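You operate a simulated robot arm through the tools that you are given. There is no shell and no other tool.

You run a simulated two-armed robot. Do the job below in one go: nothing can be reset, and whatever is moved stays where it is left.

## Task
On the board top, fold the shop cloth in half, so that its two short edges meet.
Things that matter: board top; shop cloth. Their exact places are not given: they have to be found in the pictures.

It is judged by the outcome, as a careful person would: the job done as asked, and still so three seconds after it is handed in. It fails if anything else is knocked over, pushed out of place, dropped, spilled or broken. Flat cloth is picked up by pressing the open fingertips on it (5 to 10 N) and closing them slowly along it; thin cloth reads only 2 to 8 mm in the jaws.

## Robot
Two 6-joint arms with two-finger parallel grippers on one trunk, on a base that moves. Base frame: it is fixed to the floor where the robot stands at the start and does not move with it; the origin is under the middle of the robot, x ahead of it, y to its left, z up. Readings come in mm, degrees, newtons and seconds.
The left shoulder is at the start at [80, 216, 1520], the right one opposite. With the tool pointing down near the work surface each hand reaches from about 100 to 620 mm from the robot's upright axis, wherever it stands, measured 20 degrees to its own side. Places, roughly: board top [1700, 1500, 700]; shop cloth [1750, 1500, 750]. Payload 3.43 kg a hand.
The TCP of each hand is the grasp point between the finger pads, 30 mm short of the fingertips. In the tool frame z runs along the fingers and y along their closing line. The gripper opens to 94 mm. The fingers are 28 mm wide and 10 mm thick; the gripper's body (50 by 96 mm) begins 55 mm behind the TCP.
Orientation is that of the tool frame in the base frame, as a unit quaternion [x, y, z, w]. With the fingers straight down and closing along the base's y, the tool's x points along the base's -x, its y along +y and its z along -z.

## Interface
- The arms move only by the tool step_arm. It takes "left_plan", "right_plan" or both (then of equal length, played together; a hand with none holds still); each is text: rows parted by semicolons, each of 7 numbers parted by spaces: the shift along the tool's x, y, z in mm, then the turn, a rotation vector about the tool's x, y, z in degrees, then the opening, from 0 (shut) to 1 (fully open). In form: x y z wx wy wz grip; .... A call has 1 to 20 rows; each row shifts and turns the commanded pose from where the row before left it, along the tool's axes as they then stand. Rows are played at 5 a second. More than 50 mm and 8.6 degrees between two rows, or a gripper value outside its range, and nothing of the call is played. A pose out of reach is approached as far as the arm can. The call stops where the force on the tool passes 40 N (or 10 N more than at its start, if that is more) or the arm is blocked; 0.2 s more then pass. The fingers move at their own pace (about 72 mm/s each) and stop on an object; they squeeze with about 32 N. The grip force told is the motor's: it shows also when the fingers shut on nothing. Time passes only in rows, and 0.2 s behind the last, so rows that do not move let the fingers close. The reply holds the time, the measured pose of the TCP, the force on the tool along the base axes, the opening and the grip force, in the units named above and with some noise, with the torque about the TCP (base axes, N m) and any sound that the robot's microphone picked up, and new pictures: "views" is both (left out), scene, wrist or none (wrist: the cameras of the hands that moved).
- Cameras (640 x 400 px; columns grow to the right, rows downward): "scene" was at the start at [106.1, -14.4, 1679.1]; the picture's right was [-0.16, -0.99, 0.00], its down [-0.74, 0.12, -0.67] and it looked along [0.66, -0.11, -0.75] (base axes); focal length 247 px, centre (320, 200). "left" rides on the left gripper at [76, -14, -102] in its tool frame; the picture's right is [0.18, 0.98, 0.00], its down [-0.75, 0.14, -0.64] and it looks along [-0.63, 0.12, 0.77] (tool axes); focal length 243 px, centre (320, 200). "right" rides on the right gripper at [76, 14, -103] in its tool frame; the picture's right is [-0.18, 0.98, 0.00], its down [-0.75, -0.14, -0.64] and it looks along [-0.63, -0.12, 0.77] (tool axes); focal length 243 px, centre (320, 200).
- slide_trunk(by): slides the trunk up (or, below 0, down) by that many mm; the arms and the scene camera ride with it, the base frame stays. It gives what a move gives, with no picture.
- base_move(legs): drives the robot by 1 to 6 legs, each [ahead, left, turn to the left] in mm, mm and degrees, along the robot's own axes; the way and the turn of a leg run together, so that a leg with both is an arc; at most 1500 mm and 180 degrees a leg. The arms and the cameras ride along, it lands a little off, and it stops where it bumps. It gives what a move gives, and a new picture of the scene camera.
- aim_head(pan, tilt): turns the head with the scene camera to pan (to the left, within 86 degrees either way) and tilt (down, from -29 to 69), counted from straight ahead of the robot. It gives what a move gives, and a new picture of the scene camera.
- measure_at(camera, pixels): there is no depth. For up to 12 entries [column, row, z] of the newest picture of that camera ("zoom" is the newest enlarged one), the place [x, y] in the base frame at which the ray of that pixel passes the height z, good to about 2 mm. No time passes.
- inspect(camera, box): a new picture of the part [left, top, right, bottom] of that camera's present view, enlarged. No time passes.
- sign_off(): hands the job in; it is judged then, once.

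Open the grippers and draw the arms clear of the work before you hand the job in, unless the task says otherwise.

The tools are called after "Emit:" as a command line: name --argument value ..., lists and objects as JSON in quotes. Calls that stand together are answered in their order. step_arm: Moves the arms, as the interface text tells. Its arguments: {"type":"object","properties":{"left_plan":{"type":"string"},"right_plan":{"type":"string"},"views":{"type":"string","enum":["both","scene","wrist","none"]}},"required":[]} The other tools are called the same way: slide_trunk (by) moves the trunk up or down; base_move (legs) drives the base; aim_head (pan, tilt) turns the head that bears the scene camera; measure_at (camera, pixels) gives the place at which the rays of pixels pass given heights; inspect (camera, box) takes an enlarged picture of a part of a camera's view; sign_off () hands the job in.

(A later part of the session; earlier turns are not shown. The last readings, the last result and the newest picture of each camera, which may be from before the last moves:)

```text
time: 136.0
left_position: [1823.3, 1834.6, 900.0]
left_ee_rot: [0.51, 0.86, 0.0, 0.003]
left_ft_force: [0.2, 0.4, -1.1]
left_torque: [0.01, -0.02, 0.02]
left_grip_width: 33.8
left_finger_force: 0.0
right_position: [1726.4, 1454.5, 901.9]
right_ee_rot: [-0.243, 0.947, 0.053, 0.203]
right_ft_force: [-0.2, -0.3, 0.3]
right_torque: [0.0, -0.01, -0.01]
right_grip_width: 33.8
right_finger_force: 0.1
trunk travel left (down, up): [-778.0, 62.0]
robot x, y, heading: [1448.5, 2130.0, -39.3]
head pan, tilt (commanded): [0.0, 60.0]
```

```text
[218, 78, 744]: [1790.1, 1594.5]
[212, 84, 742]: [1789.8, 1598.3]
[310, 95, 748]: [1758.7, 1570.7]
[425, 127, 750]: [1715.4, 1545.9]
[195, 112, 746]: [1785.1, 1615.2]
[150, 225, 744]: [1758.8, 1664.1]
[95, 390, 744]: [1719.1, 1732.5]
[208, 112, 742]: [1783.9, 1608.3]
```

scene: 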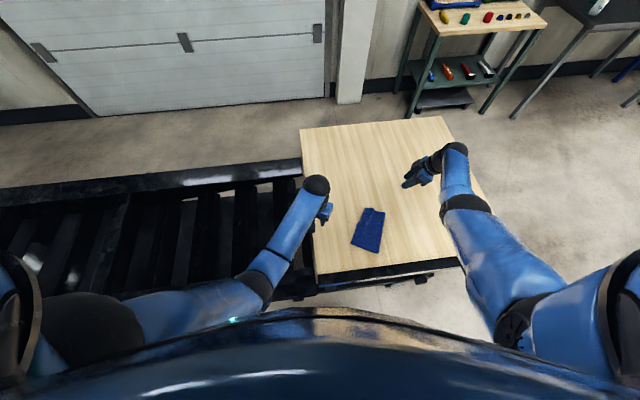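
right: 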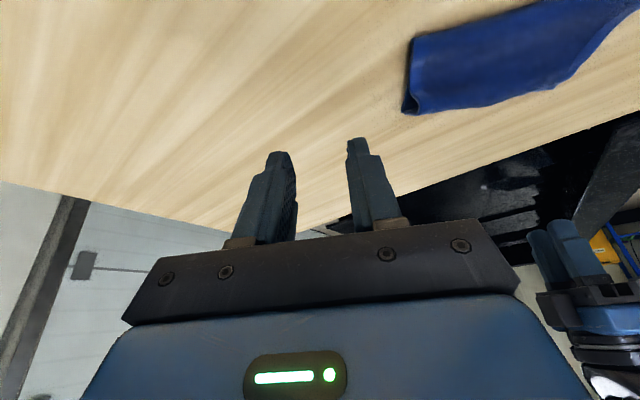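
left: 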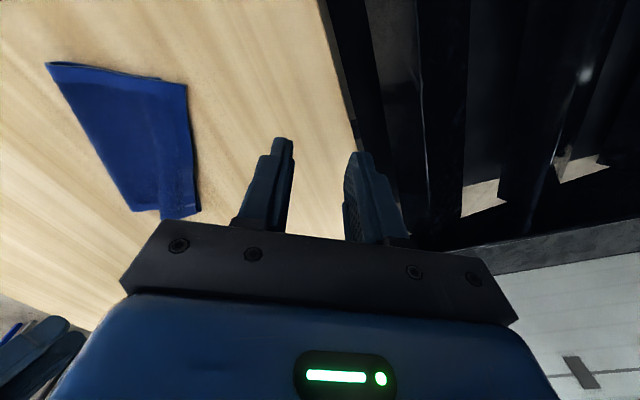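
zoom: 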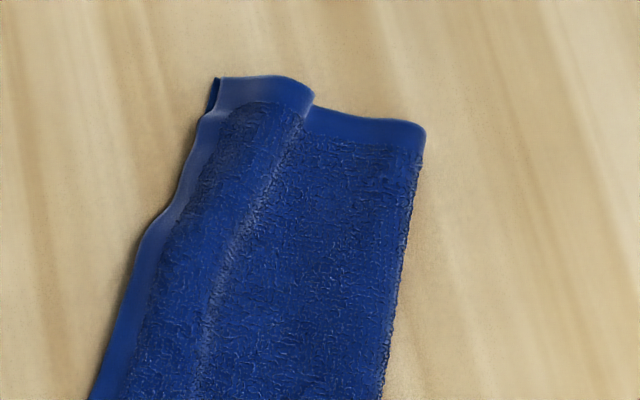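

The fold is nearly right: far corners coincide (B 1790,1597 / C 1790,1595) but the crease sits at 93 mm instead of ~107, which leaves a shallow pleat at the far end and D overshooting A by 25 mm. I'll re-grip the top edge at both ends and re-lay it, pulling from further right. First I bring both hands back over those points, high up.

Emit:
step_arm --left_plan "-10.2 -36.4 0 0 0 0 0.128; -10.2 -36.4 0 0 0 0 0.128; -10.2 -36.3 0 0 0 0 0.128; -10.2 -36.3 0 0 0 0 0.128; 0 0 0 0 0 0 0.128; 0 0 0 0 0 0 0.128" --right_plan "-25.35 29.5 11.8 0 0 0 0.277; -25.35 29.5 11.8 0 0 0 0.277; -25.35 29.5 11.8 0 0 0 0.277; -25.35 29.5 11.8 0 0 0 0.277; 0 0 0 0 0 0 0.277; 0 0 0 0 0 0 0.277" --views "none"

Emit:
slide_trunk --by -80

Emit:
step_arm --left_plan "0 0 10 0 0 0 0.128; 0 0 0 0 0 0 0.128" --right_plan "2.1 0 4.5 0 0 0 0.277; 0 0 0 0 0 0 0.277" --views "both"

Emit:
inspect --camera "left" --box '[160, 40, 460, 240]'

Emit:
inspect --camera "right" --box '[160, 0, 480, 220]'

```text
time: 137.4
left_position: [1715.5, 1729.4, 899.3]
left_ee_rot: [0.509, 0.861, -0.001, 0.004]
left_ft_force: [-0.4, -0.1, -0.6]
left_torque: [0.01, -0.01, -0.04]
left_grip_width: 12.2
left_finger_force: 0.1
right_position: [1768.0, 1614.3, 902.2]
right_ee_rot: [-0.243, 0.947, 0.055, 0.203]
right_ft_force: [-0.1, 0.3, -0.3]
right_torque: [0.0, -0.01, -0.01]
right_grip_width: 25.9
right_finger_force: 0.0
trunk travel left (down, up): [-778.0, 62.0]
robot x, y, heading: [1446.0, 2129.3, -39.4]
head pan, tilt (commanded): [0.0, 60.0]
```

```text
time: 138.6
left_position: [1715.2, 1729.8, 818.9]
left_ee_rot: [0.51, 0.86, -0.001, 0.003]
left_ft_force: [-0.3, -0.6, 0.0]
left_torque: [0.0, -0.01, 0.0]
left_grip_width: 11.9
left_finger_force: 0.1
right_position: [1767.0, 1614.5, 821.8]
right_ee_rot: [-0.243, 0.947, 0.054, 0.203]
right_ft_force: [0.1, 0.0, 0.1]
right_torque: [0.01, 0.01, 0.01]
right_grip_width: 26.1
right_finger_force: 0.0
trunk travel left (down, up): [-698.0, 142.0]
robot x, y, heading: [1446.1, 2129.1, -39.3]
head pan, tilt (commanded): [0.0, 60.0]
```

```text
time: 139.2
left_position: [1714.9, 1729.0, 809.9]
left_ee_rot: [0.51, 0.86, 0.0, 0.003]
left_ft_force: [0.3, -0.2, 0.1]
left_torque: [0.0, 0.01, 0.05]
left_grip_width: 11.9
left_finger_force: 0.0
right_position: [1767.4, 1613.0, 818.2]
right_ee_rot: [-0.242, 0.947, 0.054, 0.203]
right_ft_force: [-0.2, -0.2, 0.6]
right_torque: [0.04, -0.01, -0.02]
right_grip_width: 26.0
right_finger_force: 0.1
trunk travel left (down, up): [-698.0, 142.0]
robot x, y, heading: [1444.5, 2129.2, -39.3]
head pan, tilt (commanded): [0.0, 60.0]
```

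scene: 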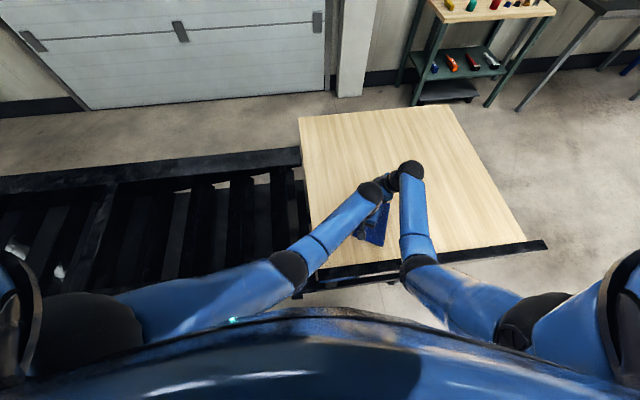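
right: 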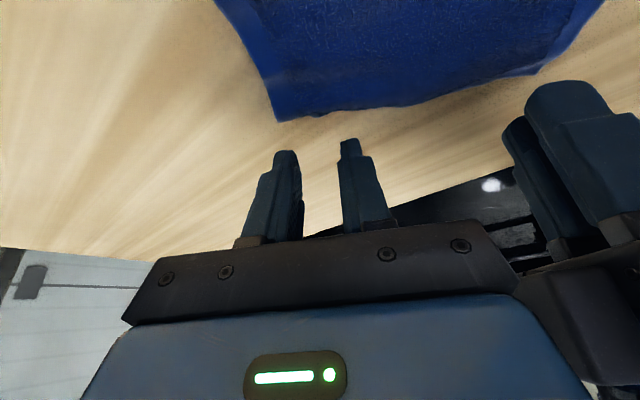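
left: 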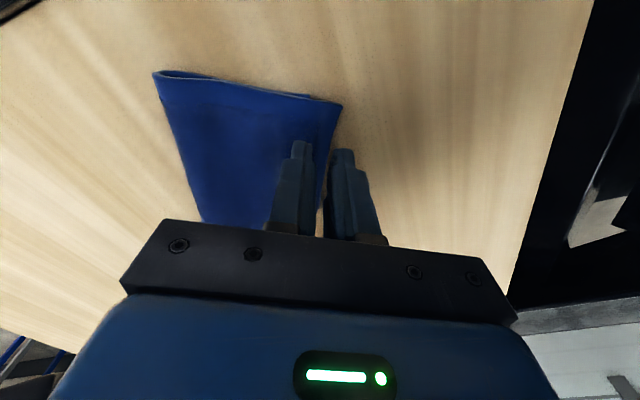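

```text
2.00 times, centred on (310, 140) of left
```

zoom: 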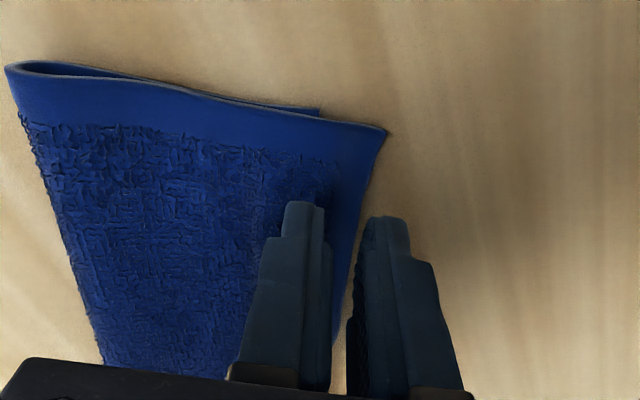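

```text
1.82 times, centred on (320, 110) of right
```

zoom: 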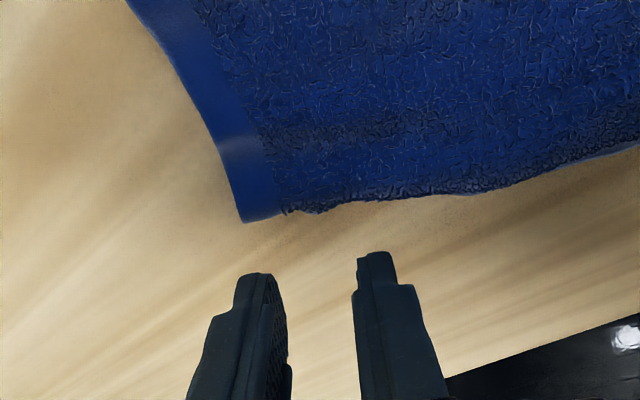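

I measure C and D from the wrist cameras to place the fingers.

Emit:
measure_at --camera "zoom" --pixels '[[243, 222, 744], [330, 205, 748], [258, 274, 785], [372, 252, 785]]'

Emit:
measure_at --camera "left" --pixels '[[343, 105, 744], [333, 150, 744], [309, 93, 742], [302, 142, 781], [344, 150, 781]]'

```text
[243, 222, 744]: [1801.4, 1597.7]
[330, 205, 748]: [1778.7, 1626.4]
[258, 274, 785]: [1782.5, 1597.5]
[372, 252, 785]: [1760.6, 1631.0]
```

```text
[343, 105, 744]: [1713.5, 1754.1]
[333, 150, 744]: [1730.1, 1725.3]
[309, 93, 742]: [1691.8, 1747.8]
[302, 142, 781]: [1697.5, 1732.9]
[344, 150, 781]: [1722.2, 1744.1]
```

Fingers are well placed on the right (12 mm inside the edge); I shift the left 4 mm inward and lower both to just above the cloth.

Emit:
step_arm --left_plan "0 -4 10 0 0 0 0.128; 0 0 10 0 0 0 0.128; 0 0 9 0 0 0 0.128; 0 0 0 0 0 0 0.128" --right_plan "5.1 0 10.9 0 0 0 0.277; 5.1 0 10.9 0 0 0 0.277; 4.7 0 10 0 0 0 0.277; 0 0 0 0 0 0 0.277" --views "wrist"

```text
time: 140.2
left_position: [1710.3, 1728.1, 779.4]
left_ee_rot: [0.51, 0.86, -0.001, 0.004]
left_ft_force: [0.3, 0.0, 0.1]
left_torque: [0.0, 0.01, 0.01]
left_grip_width: 12.1
left_finger_force: 0.0
right_position: [1765.6, 1613.5, 781.6]
right_ee_rot: [-0.242, 0.947, 0.054, 0.203]
right_ft_force: [0.2, -0.1, 0.9]
right_torque: [0.01, 0.0, -0.05]
right_grip_width: 26.1
right_finger_force: 0.2
trunk travel left (down, up): [-698.0, 142.0]
robot x, y, heading: [1451.5, 2129.0, -39.3]
head pan, tilt (commanded): [0.0, 60.0]
```

right: 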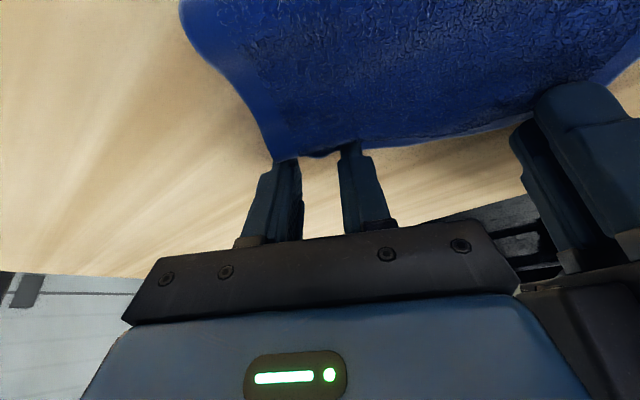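
left: 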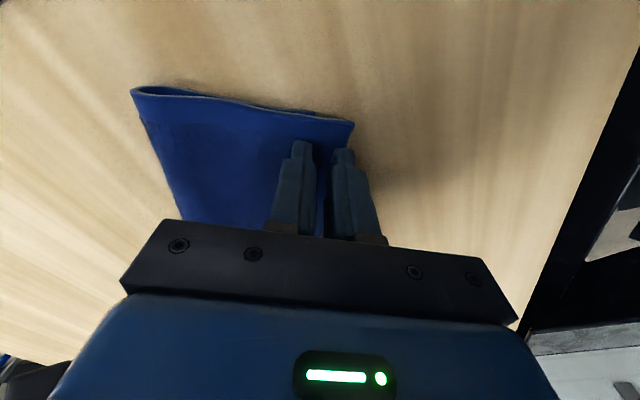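

Close to contact now. I lower the left 3 mm and the right 2 mm and read the forces.

Emit:
step_arm --left_plan "0 0 1.5 0 0 0 0.128; 0 0 1.5 0 0 0 0.128; 0 0 0 0 0 0 0.128" --right_plan "0.4 0 0.9 0 0 0 0.277; 0.4 0 0.9 0 0 0 0.277; 0 0 0 0 0 0 0.277" --views "none"

```text
time: 141.0
left_position: [1711.1, 1728.7, 777.1]
left_ee_rot: [0.51, 0.86, -0.001, 0.004]
left_ft_force: [-0.8, 0.5, 2.9]
left_torque: [0.03, 0.03, 0.0]
left_grip_width: 11.9
left_finger_force: 0.0
right_position: [1766.4, 1614.8, 780.0]
right_ee_rot: [-0.243, 0.947, 0.054, 0.204]
right_ft_force: [0.1, -0.2, 1.1]
right_torque: [0.0, 0.0, -0.01]
right_grip_width: 26.2
right_finger_force: 0.0
trunk travel left (down, up): [-698.0, 142.0]
robot x, y, heading: [1448.4, 2130.6, -39.3]
head pan, tilt (commanded): [0.0, 60.0]
```

Left 2.9 N, right 1.1 N. I press slightly more (about 5 N) and close slowly.

Emit:
step_arm --left_plan "0 0 0.7 0 0 0 0.128; 0 0 0 0 0 0 0.12; 0 0 0 0 0 0 0.11; 0 0 0 0 0 0 0.1; 0 0 0 0 0 0 0.09; 0 0 0 0 0 0 0.08; 0 0 0 0 0 0 0.07; 0 0 0 0 0 0 0.06; 0 0 0 0 0 0 0.05; 0 0 0 0 0 0 0.04; 0 0 0 0 0 0 0.03; 0 0 0 0 0 0 0.02; 0 0 0 0 0 0 0.01; 0 0 0 0 0 0 0; 0 0 0 0 0 0 0; 0 0 0 0 0 0 0; 0 0 0 0 0 0 0" --right_plan "0.45 0 0.95 0 0 0 0.277; 0 0 0 0 0 0 0.255; 0 0 0 0 0 0 0.235; 0 0 0 0 0 0 0.215; 0 0 0 0 0 0 0.195; 0 0 0 0 0 0 0.175; 0 0 0 0 0 0 0.155; 0 0 0 0 0 0 0.135; 0 0 0 0 0 0 0.115; 0 0 0 0 0 0 0.095; 0 0 0 0 0 0 0.075; 0 0 0 0 0 0 0.055; 0 0 0 0 0 0 0.035; 0 0 0 0 0 0 0.015; 0 0 0 0 0 0 0; 0 0 0 0 0 0 0; 0 0 0 0 0 0 0" --views "both"

Emit:
inspect --camera "left" --box '[160, 40, 460, 240]'

Emit:
inspect --camera "right" --box '[160, 40, 480, 220]'

```text
time: 144.6
left_position: [1710.9, 1729.1, 776.7]
left_ee_rot: [0.51, 0.86, -0.002, 0.004]
left_ft_force: [0.2, -0.6, 3.0]
left_torque: [-0.07, 0.01, -0.01]
left_grip_width: 0.2
left_finger_force: 32.0
right_position: [1766.0, 1613.4, 779.0]
right_ee_rot: [-0.243, 0.947, 0.054, 0.204]
right_ft_force: [-0.8, 2.6, 2.0]
right_torque: [0.04, 0.03, 0.01]
right_grip_width: 3.4
right_finger_force: 32.1
trunk travel left (down, up): [-698.0, 142.0]
robot x, y, heading: [1445.7, 2128.1, -39.3]
head pan, tilt (commanded): [0.0, 60.0]
```

scene: 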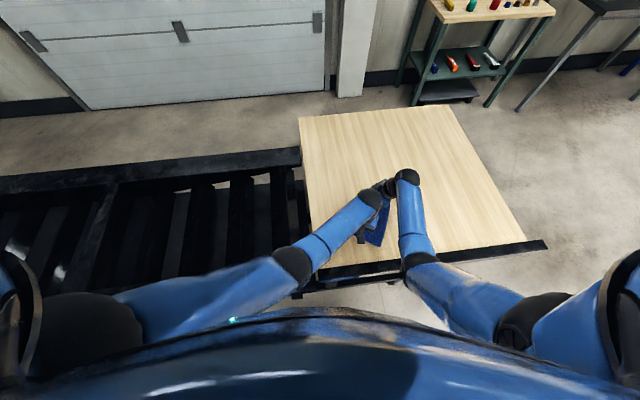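
right: 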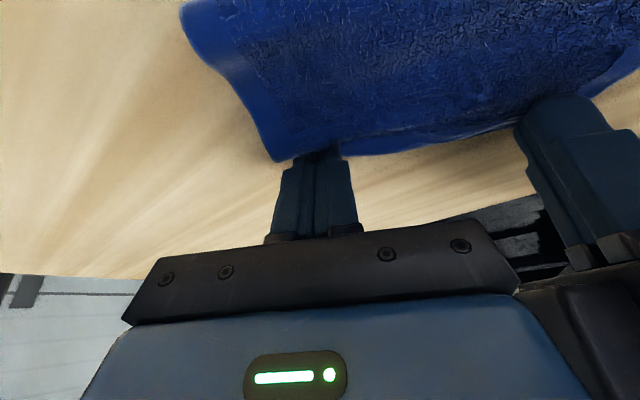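
left: 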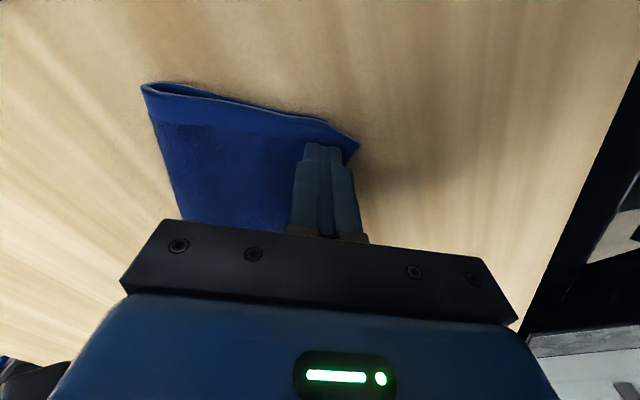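

```text
2.00 times, centred on (310, 140) of left
```

zoom: 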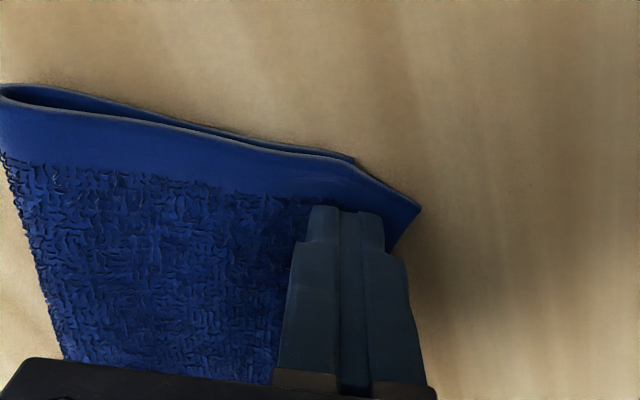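

```text
2.00 times, centred on (320, 130) of right
```

zoom: 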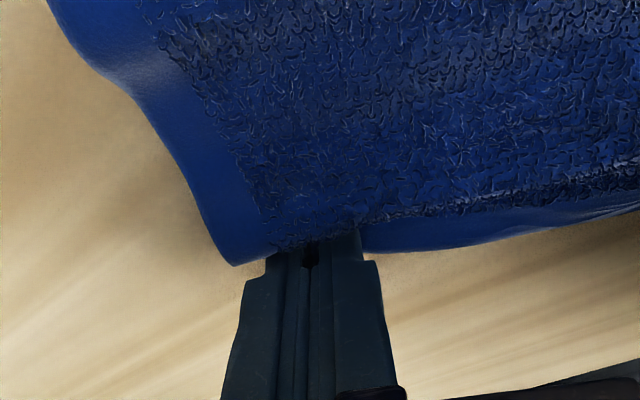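

The right hand holds a single-layer fold (3.4 mm); the left closed on nothing because its inner finger stood on two layers. I lift and open the left, tilt it 5 degrees so the outer finger comes lower, and look again.

Emit:
step_arm --left_plan "0 0 -6 0 0 0 0; 0 0 -8 0 0 0 0.17; 0 0 0 5 0 0 0.17; 0 0 0 0 0 0 0.17" --views "wrist"

Emit:
measure_at --camera "left" --pixels '[[343, 130, 744], [335, 160, 744], [350, 118, 744]]'

Emit:
inspect --camera "left" --box '[200, 40, 440, 220]'

```text
time: 145.6
left_position: [1710.8, 1727.6, 789.8]
left_ee_rot: [0.51, 0.859, -0.038, -0.019]
left_ft_force: [-0.5, 0.8, -0.1]
left_torque: [-0.01, 0.01, 0.01]
left_grip_width: 15.8
left_finger_force: 0.0
right_position: [1767.0, 1614.9, 778.8]
right_ee_rot: [-0.244, 0.947, 0.054, 0.204]
right_ft_force: [0.3, 1.3, 2.6]
right_torque: [0.03, 0.0, 0.02]
right_grip_width: 3.5
right_finger_force: 32.3
trunk travel left (down, up): [-698.0, 142.0]
robot x, y, heading: [1446.2, 2130.5, -39.3]
head pan, tilt (commanded): [0.0, 60.0]
```

left: 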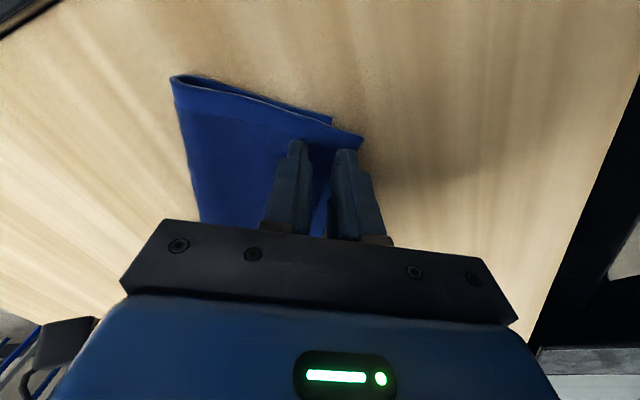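

```text
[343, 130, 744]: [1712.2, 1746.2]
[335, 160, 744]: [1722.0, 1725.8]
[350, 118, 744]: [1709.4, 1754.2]
```

```text
2.22 times, centred on (320, 130) of left
```

zoom: 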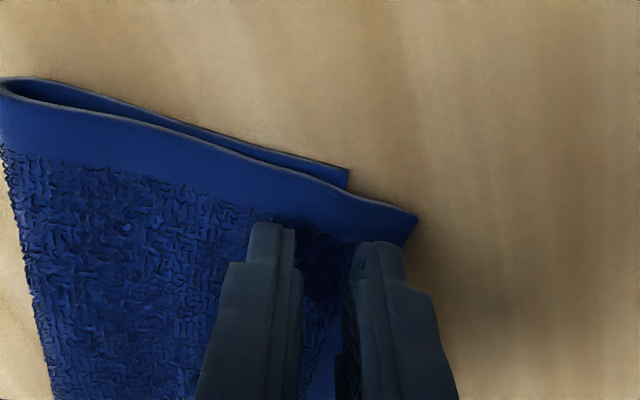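

I measure D, A and the edge near the left fingers in this view.

Emit:
measure_at --camera "zoom" --pixels '[[417, 218, 744], [348, 170, 742], [338, 388, 744], [265, 224, 760], [378, 243, 759]]'

```text
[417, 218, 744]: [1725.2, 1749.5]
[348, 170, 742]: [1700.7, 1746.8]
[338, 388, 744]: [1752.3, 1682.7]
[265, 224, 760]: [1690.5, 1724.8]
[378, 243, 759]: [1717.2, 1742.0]
```

Outer finger is ~10 mm inside the edge. I shift 5 mm outward and lower the tilted left hand to contact.

Emit:
step_arm --left_plan "0 5 0 0 0 0 0.17; 0 0 8 0 0 0 0.17; 0 0 4 0 0 0 0.17; 0 0 1.5 0 0 0 0.17; 0 0 0 0 0 0 0.17" --views "wrist"

```text
time: 146.8
left_position: [1714.5, 1730.5, 776.2]
left_ee_rot: [0.509, 0.859, -0.039, -0.019]
left_ft_force: [-0.1, 0.8, 1.1]
left_torque: [0.0, 0.02, 0.02]
left_grip_width: 15.8
left_finger_force: 0.1
right_position: [1766.1, 1614.5, 779.1]
right_ee_rot: [-0.242, 0.947, 0.054, 0.203]
right_ft_force: [-0.2, 0.8, 2.9]
right_torque: [0.0, 0.0, 0.0]
right_grip_width: 3.0
right_finger_force: 31.6
trunk travel left (down, up): [-698.0, 142.0]
robot x, y, heading: [1448.5, 2128.3, -39.2]
head pan, tilt (commanded): [0.0, 60.0]
```

left: 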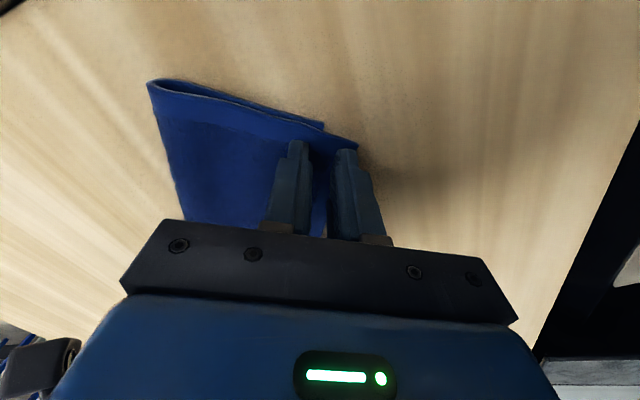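

Just touching (1 N). I press about 1.3 mm more and close slowly.

Emit:
step_arm --left_plan "0 0 0.7 0 0 0 0.17; 0 0 0.6 0 0 0 0.17; 0 0 0 0 0 0 0.155; 0 0 0 0 0 0 0.14; 0 0 0 0 0 0 0.125; 0 0 0 0 0 0 0.11; 0 0 0 0 0 0 0.095; 0 0 0 0 0 0 0.08; 0 0 0 0 0 0 0.065; 0 0 0 0 0 0 0.05; 0 0 0 0 0 0 0.035; 0 0 0 0 0 0 0.02; 0 0 0 0 0 0 0.01; 0 0 0 0 0 0 0; 0 0 0 0 0 0 0; 0 0 0 0 0 0 0" --views "wrist"

Emit:
inspect --camera "left" --box '[200, 60, 440, 240]'

```text
time: 150.2
left_position: [1715.0, 1730.0, 777.1]
left_ee_rot: [0.509, 0.86, -0.038, -0.018]
left_ft_force: [1.2, -0.2, 5.8]
left_torque: [-0.04, 0.01, -0.02]
left_grip_width: 3.7
left_finger_force: 32.0
right_position: [1765.3, 1614.7, 778.6]
right_ee_rot: [-0.243, 0.947, 0.054, 0.204]
right_ft_force: [0.7, -1.2, 1.6]
right_torque: [0.01, -0.06, 0.01]
right_grip_width: 3.2
right_finger_force: 32.0
trunk travel left (down, up): [-698.0, 142.0]
robot x, y, heading: [1449.3, 2133.1, -39.4]
head pan, tilt (commanded): [0.0, 60.0]
```

left: 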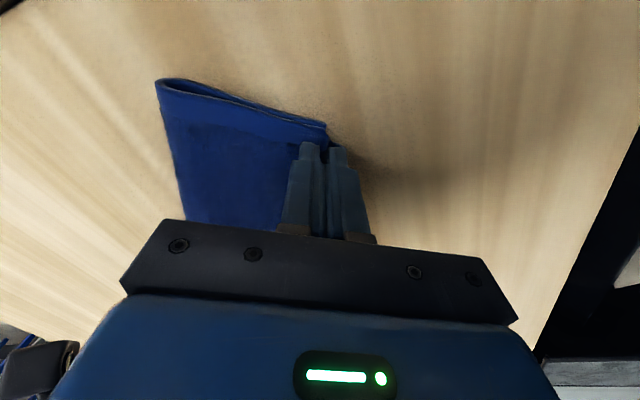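

```text
2.22 times, centred on (320, 150) of left
```

zoom: 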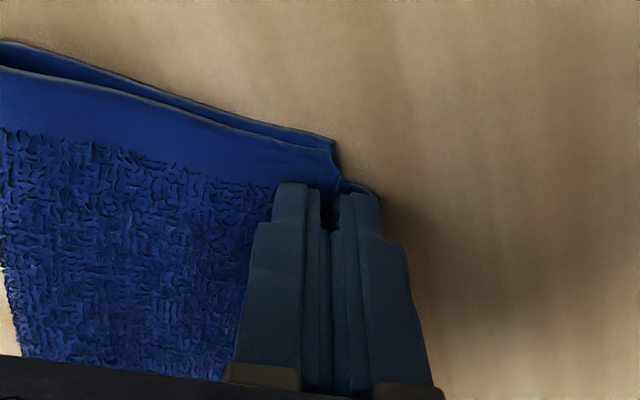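

Both ends of the top edge are held again (3.7 and 3.2 mm, top layer only). I swing the edge up and back to the vertical, about 105 mm high above the crease.

Emit:
step_arm --left_plan "-0.1 -3.35 -17.7 0 0 0 0; -0.3 -6.8 -16.8 0 0 0 0; -0.6 -10.1 -15.5 0 0 0 0; -0.9 -15.9 -16.1 0 0 0 0; -1.2 -19.4 -12.8 0 0 0 0; -1.4 -22.2 -8.9 0 0 0 0; -1.5 -23.9 -4.5 0 0 0 0; -1.6 -24.6 -0.15 0 0 0 0; 0 0 0 0 0 0 0; 0 0 0 0 0 0 0" --right_plan "-6.3 -0.1 -16.8 0 0 0 0; -3.4 -0.25 -17.5 0 0 0 0; -0.5 -0.4 -17.8 0 0 0 0; 3.4 -0.7 -20.8 0 0 0 0; 7.5 -0.9 -19.4 0 0 0 0; 11.3 -1 -17.2 0 0 0 0; 14.6 -1.1 -14.1 0 0 0 0; 17.2 -1.2 -10.6 0 0 0 0; 0 0 0 0 0 0 0; 0 0 0 0 0 0 0" --views "both"

Emit:
inspect --camera "left" --box '[220, 20, 500, 240]'

```text
time: 152.4
left_position: [1614.7, 1667.0, 877.6]
left_ee_rot: [0.509, 0.86, -0.039, -0.018]
left_ft_force: [-1.0, 0.0, -0.6]
left_torque: [-0.01, -0.02, -0.01]
left_grip_width: 3.6
left_finger_force: 32.5
right_position: [1688.1, 1562.8, 883.3]
right_ee_rot: [-0.243, 0.947, 0.055, 0.203]
right_ft_force: [0.5, -0.4, -0.7]
right_torque: [0.01, 0.02, 0.01]
right_grip_width: 3.3
right_finger_force: 32.2
trunk travel left (down, up): [-698.0, 142.0]
robot x, y, heading: [1449.3, 2130.8, -39.3]
head pan, tilt (commanded): [0.0, 60.0]
```

scene: 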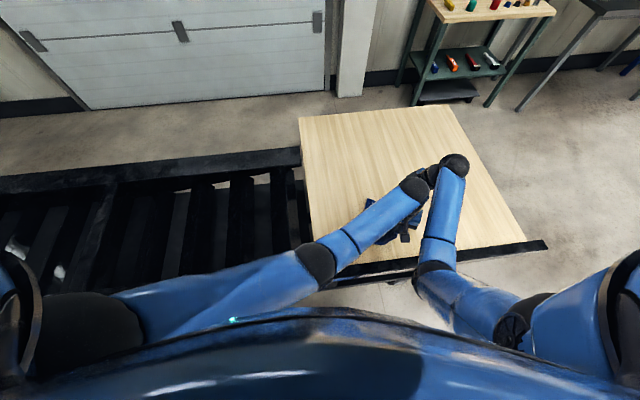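
right: 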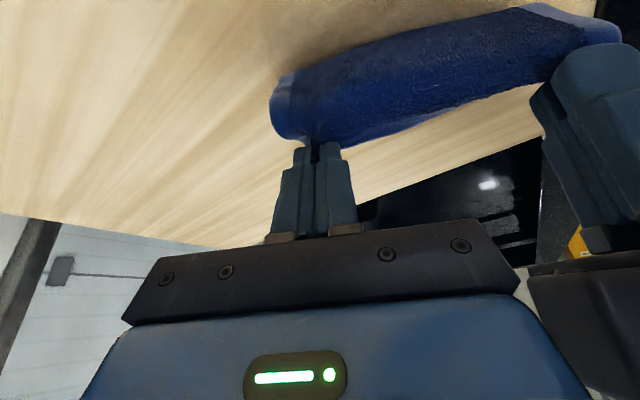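
left: 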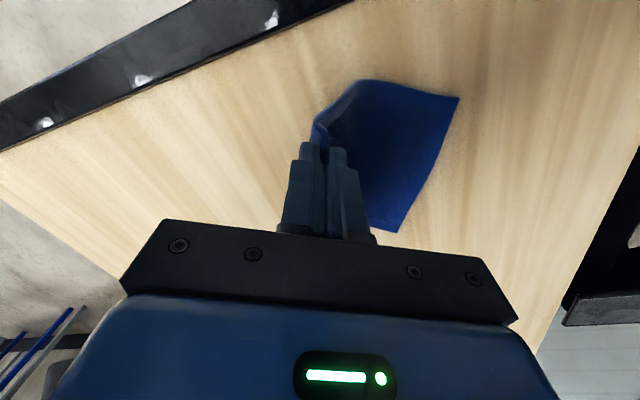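

```text
1.82 times, centred on (360, 130) of left
```

zoom: 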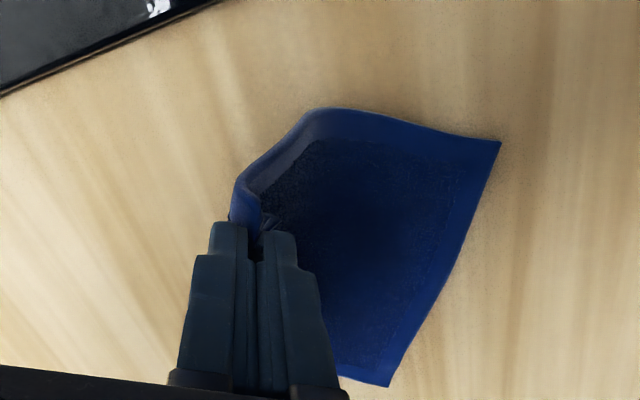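

The sheet stands up again; the lying edge is in view with A at (500,142) and B at (388,386). I measure both.

Emit:
measure_at --camera "zoom" --pixels '[[500, 142, 742], [388, 386, 742], [465, 220, 742], [430, 300, 742], [310, 112, 750], [240, 185, 800]]'

```text
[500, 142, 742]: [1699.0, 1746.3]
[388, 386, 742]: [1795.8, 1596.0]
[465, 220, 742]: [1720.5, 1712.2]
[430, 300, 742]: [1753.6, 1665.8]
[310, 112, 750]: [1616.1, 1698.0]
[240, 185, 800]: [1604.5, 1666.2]
```

Precise values: A (1699,1746), B (1796,1596). I move the held edge 24 mm further right and then lower the trunk 42 mm so that more of the sheet lays down on the right.

Emit:
step_arm --left_plan "-0.86 -11.9 1.04 0 0 0 0; -0.86 -11.9 1.04 0 0 0 0; 0 0 0 0 0 0 0" --right_plan "10.85 -0.79 -5.06 0 0 0 0; 10.85 -0.79 -5.06 0 0 0 0; 0 0 0 0 0 0 0" --views "none"

Emit:
slide_trunk --by -42

Emit:
inspect --camera "left" --box '[220, 20, 500, 240]'

Emit:
inspect --camera "right" --box '[200, 0, 640, 240]'

```text
time: 153.2
left_position: [1595.3, 1653.6, 878.0]
left_ee_rot: [0.509, 0.86, -0.039, -0.019]
left_ft_force: [0.7, -0.9, -0.7]
left_torque: [-0.02, -0.04, -0.03]
left_grip_width: 3.5
left_finger_force: 31.9
right_position: [1667.0, 1549.5, 882.2]
right_ee_rot: [-0.243, 0.947, 0.054, 0.202]
right_ft_force: [-0.2, -0.5, -0.6]
right_torque: [0.02, 0.0, 0.04]
right_grip_width: 3.3
right_finger_force: 31.7
trunk travel left (down, up): [-698.0, 142.0]
robot x, y, heading: [1450.0, 2128.8, -39.5]
head pan, tilt (commanded): [0.0, 60.0]
```

```text
time: 154.0
left_position: [1594.7, 1657.2, 835.5]
left_ee_rot: [0.509, 0.86, -0.038, -0.019]
left_ft_force: [-0.2, -0.4, 0.1]
left_torque: [-0.01, -0.04, -0.03]
left_grip_width: 3.6
left_finger_force: 31.8
right_position: [1667.0, 1548.5, 840.9]
right_ee_rot: [-0.242, 0.947, 0.054, 0.204]
right_ft_force: [0.0, 0.3, -0.2]
right_torque: [-0.02, -0.03, 0.04]
right_grip_width: 3.3
right_finger_force: 31.8
trunk travel left (down, up): [-656.0, 184.0]
robot x, y, heading: [1448.8, 2130.7, -39.3]
head pan, tilt (commanded): [0.0, 60.0]
```

```text
1.82 times, centred on (360, 130) of left
```

zoom: 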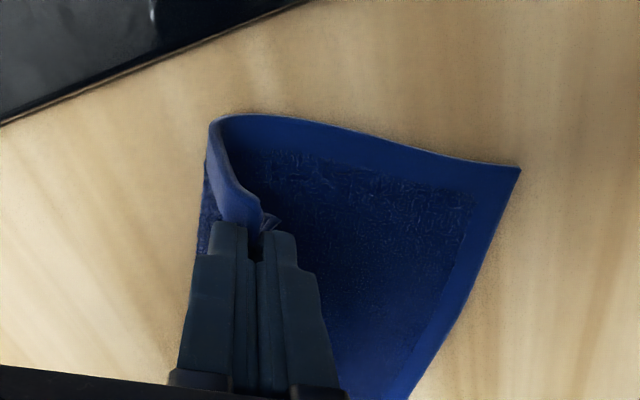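

```text
1.45 times, centred on (420, 120) of right
```

zoom: 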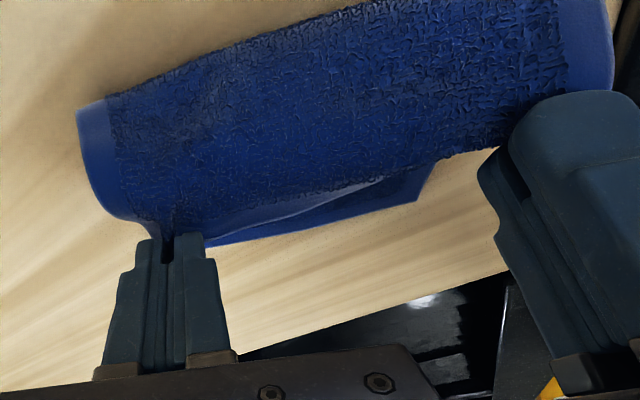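

The sheet now lays well out to the right with a rounded turn beyond the hands. I bring the held edge back left, low, about 100 mm, stopping above the lower edge to check.

Emit:
step_arm --left_plan "1.07 14.9 -1.3 0 0 0 0; 1.07 14.9 -1.3 0 0 0 0; 1.07 14.9 -1.3 0 0 0 0; 1.07 14.9 -1.3 0 0 0 0; 1.07 14.9 -1.3 0 0 0 0; 1 14.6 6.8 0 0 0 0; 0.86 12.96 10.9 0 0 0 0; 0 0 0 0 0 0 0; 0 0 0 0 0 0 0" --right_plan "-13.56 1 6.33 0 0 0 0; -13.56 1 6.33 0 0 0 0; -13.56 1 6.33 0 0 0 0; -13.56 1 6.33 0 0 0 0; -13.56 1 6.33 0 0 0 0; -9.27 0.9 13.16 0 0 0 0; -5.77 0.8 15.9 0 0 0 0; 0 0 0 0 0 0 0; 0 0 0 0 0 0 0" --views "both"

Emit:
inspect --camera "right" --box '[160, 0, 560, 240]'

Emit:
inspect --camera "left" --box '[140, 20, 440, 220]'

```text
time: 156.0
left_position: [1680.3, 1707.5, 814.7]
left_ee_rot: [0.51, 0.859, -0.039, -0.018]
left_ft_force: [-0.2, 0.0, -0.3]
left_torque: [0.01, 0.0, -0.02]
left_grip_width: 3.4
left_finger_force: 31.4
right_position: [1751.8, 1603.2, 820.4]
right_ee_rot: [-0.243, 0.947, 0.055, 0.203]
right_ft_force: [0.0, -0.1, 0.6]
right_torque: [-0.03, 0.0, 0.01]
right_grip_width: 3.1
right_finger_force: 31.9
trunk travel left (down, up): [-656.0, 184.0]
robot x, y, heading: [1448.6, 2133.4, -39.3]
head pan, tilt (commanded): [0.0, 60.0]
```

scene: 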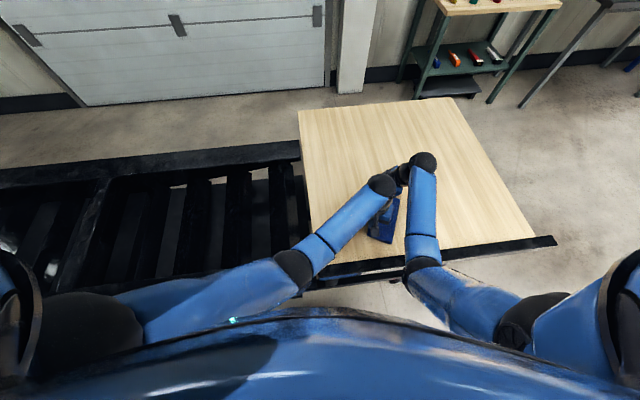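
right: 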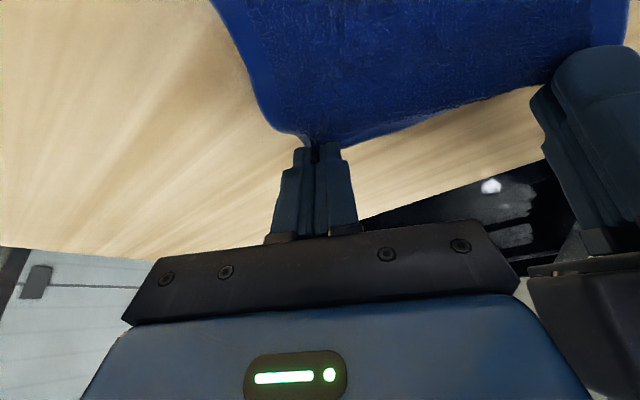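
left: 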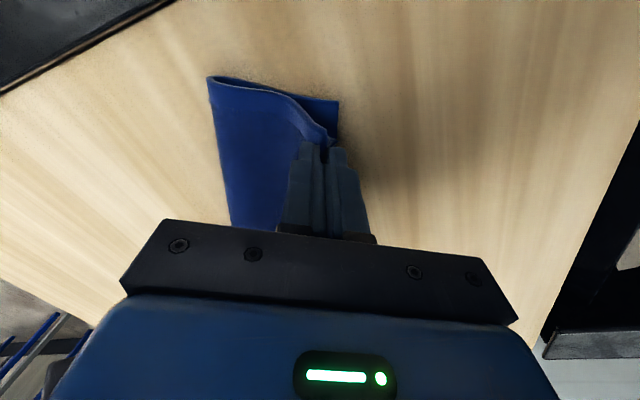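

```text
1.60 times, centred on (360, 120) of right
```

zoom: 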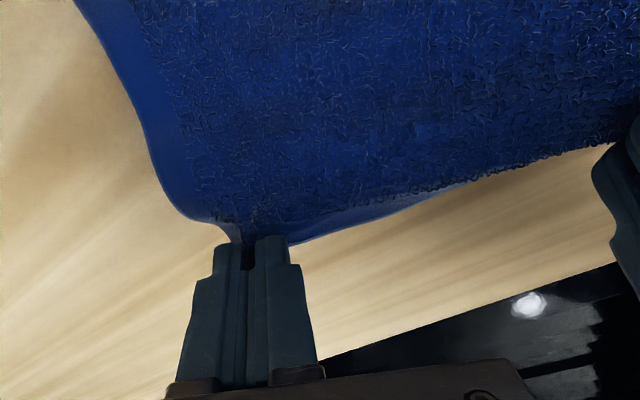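

```text
2.00 times, centred on (290, 120) of left
```

zoom: 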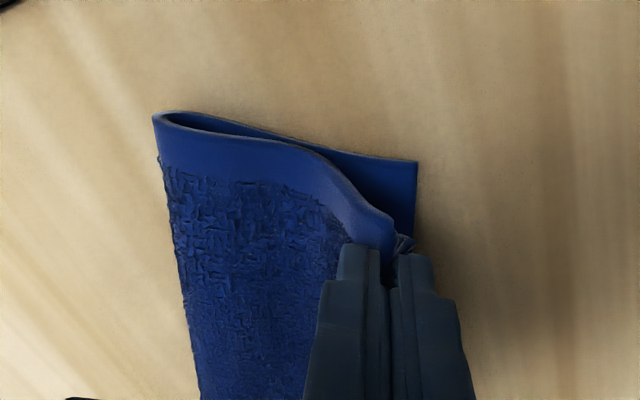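

I measure the lower corner A and the crease in this picture.

Emit:
measure_at --camera "zoom" --pixels '[[417, 162, 742], [155, 118, 752], [170, 220, 755], [198, 390, 755], [405, 240, 780]]'

```text
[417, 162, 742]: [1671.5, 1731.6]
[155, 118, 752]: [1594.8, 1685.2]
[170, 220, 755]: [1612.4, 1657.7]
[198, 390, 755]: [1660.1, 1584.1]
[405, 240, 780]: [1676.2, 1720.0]
```

The lower layer had slid about 30 mm right (A now at 1671,1732), so the held edge is slightly too far left and the crease short. I move the held edge back right 50 mm at this height, then down 20 mm, so the turn rolls further right without pulling the lower layer.

Emit:
step_arm --left_plan "-0.89 -12.4 1.09 0 0 0 0; -0.89 -12.4 1.09 0 0 0 0; -0.89 -12.4 1.09 0 0 0 0; -0.89 -12.4 1.09 0 0 0 0; 0 0.87 9.96 0 0 0 0; 0 0.87 9.96 0 0 0 0; 0 0 0 0 0 0 0; 0 0 0 0 0 0 0" --right_plan "11.3 -0.83 -5.28 0 0 0 0; 11.3 -0.83 -5.28 0 0 0 0; 11.3 -0.83 -5.28 0 0 0 0; 11.3 -0.83 -5.28 0 0 0 0; 4.23 0 9.06 0 0 0 0; 4.23 0 9.06 0 0 0 0; 0 0 0 0 0 0 0; 0 0 0 0 0 0 0" --views "both"

Emit:
inspect --camera "right" --box '[160, 0, 560, 240]'

Emit:
inspect --camera "left" --box '[140, 20, 440, 220]'

```text
time: 157.8
left_position: [1637.8, 1682.2, 795.1]
left_ee_rot: [0.51, 0.859, -0.039, -0.019]
left_ft_force: [-0.6, -0.7, -0.3]
left_torque: [0.03, -0.01, -0.02]
left_grip_width: 3.4
left_finger_force: 32.1
right_position: [1708.5, 1576.9, 801.8]
right_ee_rot: [-0.243, 0.947, 0.055, 0.203]
right_ft_force: [0.2, 0.7, -0.3]
right_torque: [0.01, 0.0, 0.03]
right_grip_width: 2.9
right_finger_force: 32.4
trunk travel left (down, up): [-656.0, 184.0]
robot x, y, heading: [1445.3, 2130.6, -39.5]
head pan, tilt (commanded): [0.0, 60.0]
```

scene: 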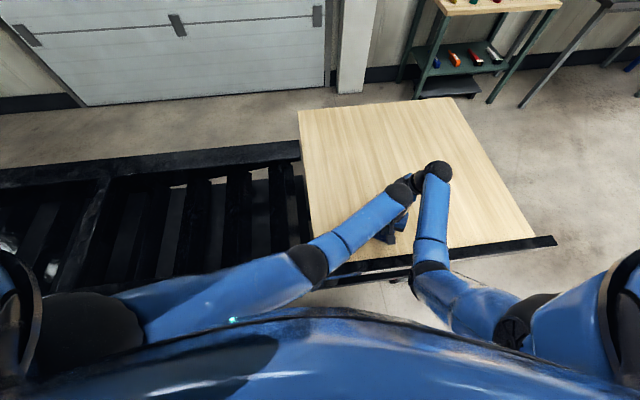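
right: 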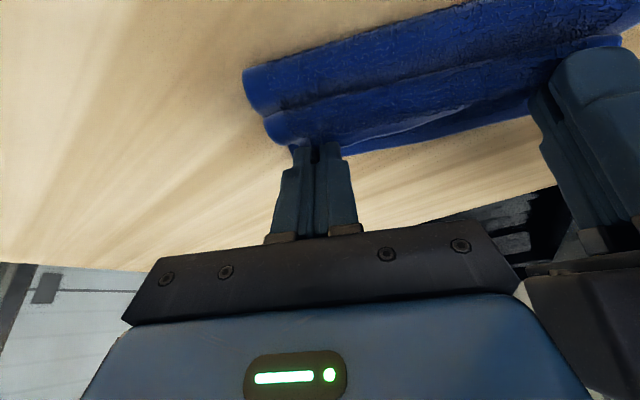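
left: 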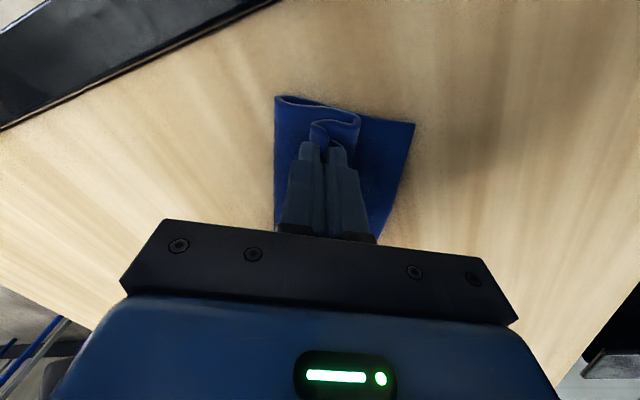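

```text
1.60 times, centred on (360, 120) of right
```

zoom: 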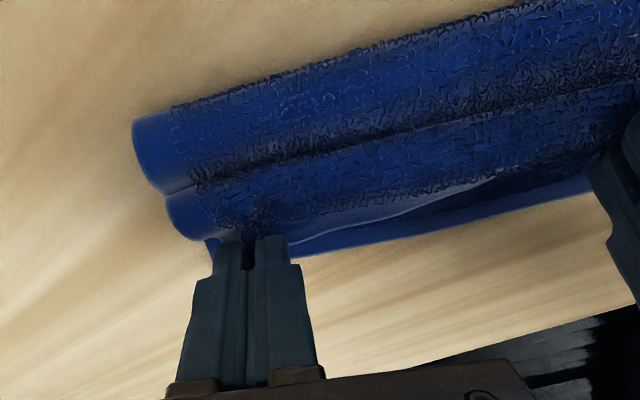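

```text
2.00 times, centred on (290, 120) of left
```

zoom: 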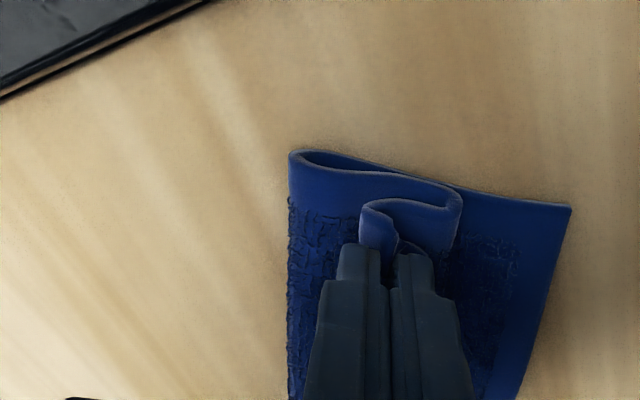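

Pushing low just made an S, so the turn must be set from above. The right geometry: the grip points are ~88 mm of sheet away from the ideal crease, so I should swing on an 88 mm radius about a point 108 mm right of the lower edge. I measure where the lower edge is now.

Emit:
measure_at --camera "zoom" --pixels '[[570, 207, 742], [292, 155, 752], [545, 300, 742], [515, 395, 742], [290, 350, 752]]'

Emit:
inspect --camera "scene" --box '[350, 190, 430, 250]'

```text
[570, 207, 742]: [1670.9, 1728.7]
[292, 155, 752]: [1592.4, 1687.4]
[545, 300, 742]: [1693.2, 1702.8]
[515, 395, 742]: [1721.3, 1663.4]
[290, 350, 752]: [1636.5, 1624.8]
```

```text
6.67 times, centred on (390, 220) of scene
```

zoom: 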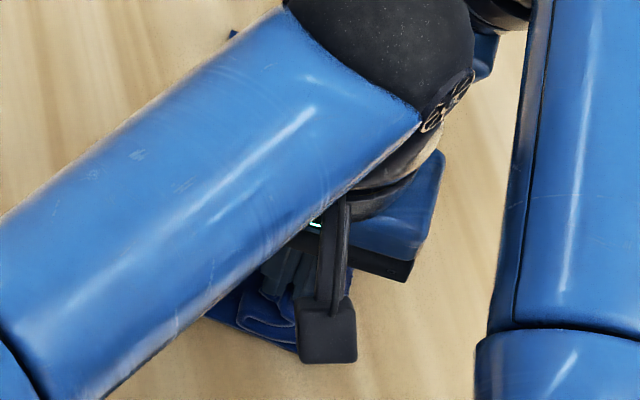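

Corner B peeks out at (233,34) in the scene zoom; I measure it.

Emit:
measure_at --camera "zoom" --pixels '[[231, 33, 742], [237, 31, 742]]'

```text
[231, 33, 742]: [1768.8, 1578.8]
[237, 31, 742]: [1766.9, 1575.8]
```

B is at (1769,1579), A at (1671,1729). I raise the held edge to vertical, about 88 mm above a point 108 mm right of the lower edge.

Emit:
step_arm --left_plan "-0.4 -6.4 -15.5 0 0 0 0; -0.7 -10.2 -14.2 0 0 0 0; -1 -14.1 -12.8 0 0 0 0; -1.1 -14.9 -10.8 0 0 0 0; -1 -13.6 -6.9 0 0 0 0; 0 0 0 0 0 0 0; 0 0 0 0 0 0 0" --right_plan "-2.3 -0.36 -16.6 0 0 0 0; 1.8 -0.64 -17.4 0 0 0 0; 5.9 -0.9 -18.2 0 0 0 0; 7.6 -1 -16.8 0 0 0 0; 8.4 -0.9 -12.7 0 0 0 0; 0 0 0 0 0 0 0; 0 0 0 0 0 0 0" --views "both"

Emit:
inspect --camera "left" --box '[220, 20, 500, 240]'

```text
time: 159.4
left_position: [1591.6, 1652.5, 860.7]
left_ee_rot: [0.51, 0.859, -0.039, -0.018]
left_ft_force: [-0.4, 0.2, -0.4]
left_torque: [0.0, -0.01, -0.04]
left_grip_width: 3.1
left_finger_force: 31.7
right_position: [1664.4, 1546.6, 867.7]
right_ee_rot: [-0.243, 0.947, 0.055, 0.203]
right_ft_force: [0.6, 0.6, 0.3]
right_torque: [0.02, -0.01, 0.01]
right_grip_width: 3.1
right_finger_force: 32.0
trunk travel left (down, up): [-656.0, 184.0]
robot x, y, heading: [1447.9, 2125.9, -39.2]
head pan, tilt (commanded): [0.0, 60.0]
```

scene: 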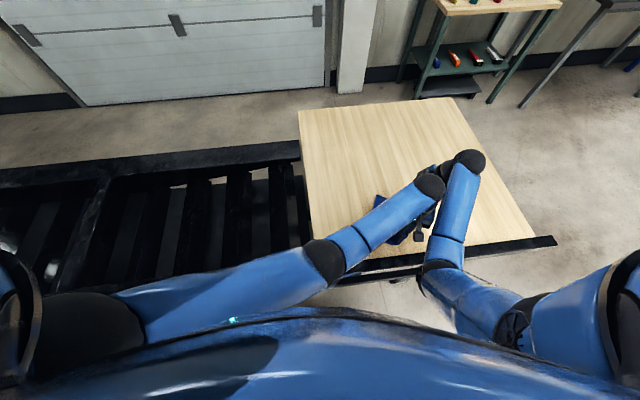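
right: 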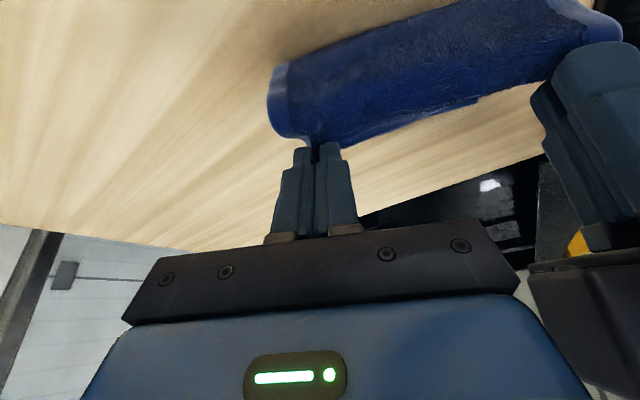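
left: 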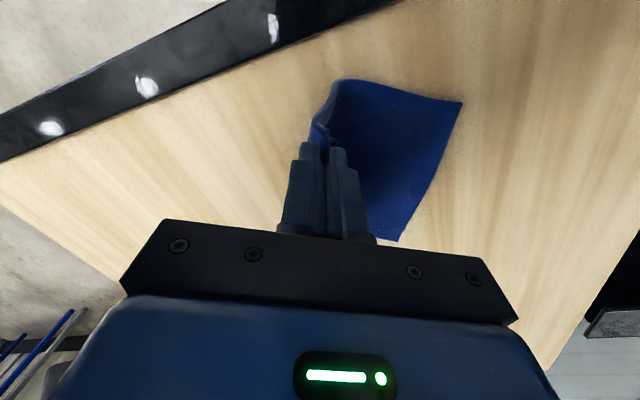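

```text
1.82 times, centred on (360, 130) of left
```

zoom: 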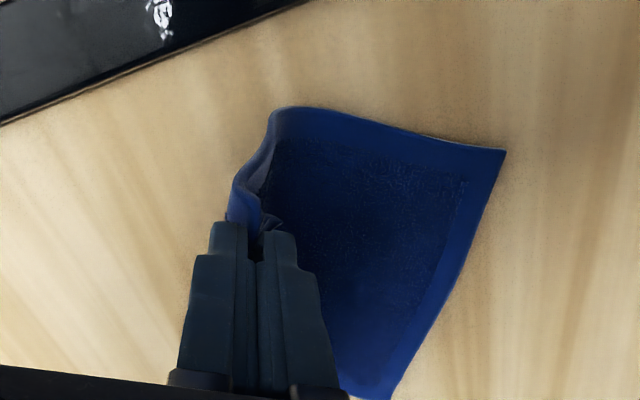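

Upright again. I measure A, B and where the sheet leaves the board.

Emit:
measure_at --camera "zoom" --pixels '[[505, 150, 742], [390, 398, 742], [281, 109, 746], [268, 125, 765], [470, 230, 742]]'

```text
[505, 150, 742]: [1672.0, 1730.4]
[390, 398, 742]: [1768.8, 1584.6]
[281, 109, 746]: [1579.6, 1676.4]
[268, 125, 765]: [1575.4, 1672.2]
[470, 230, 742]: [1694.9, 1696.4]
```

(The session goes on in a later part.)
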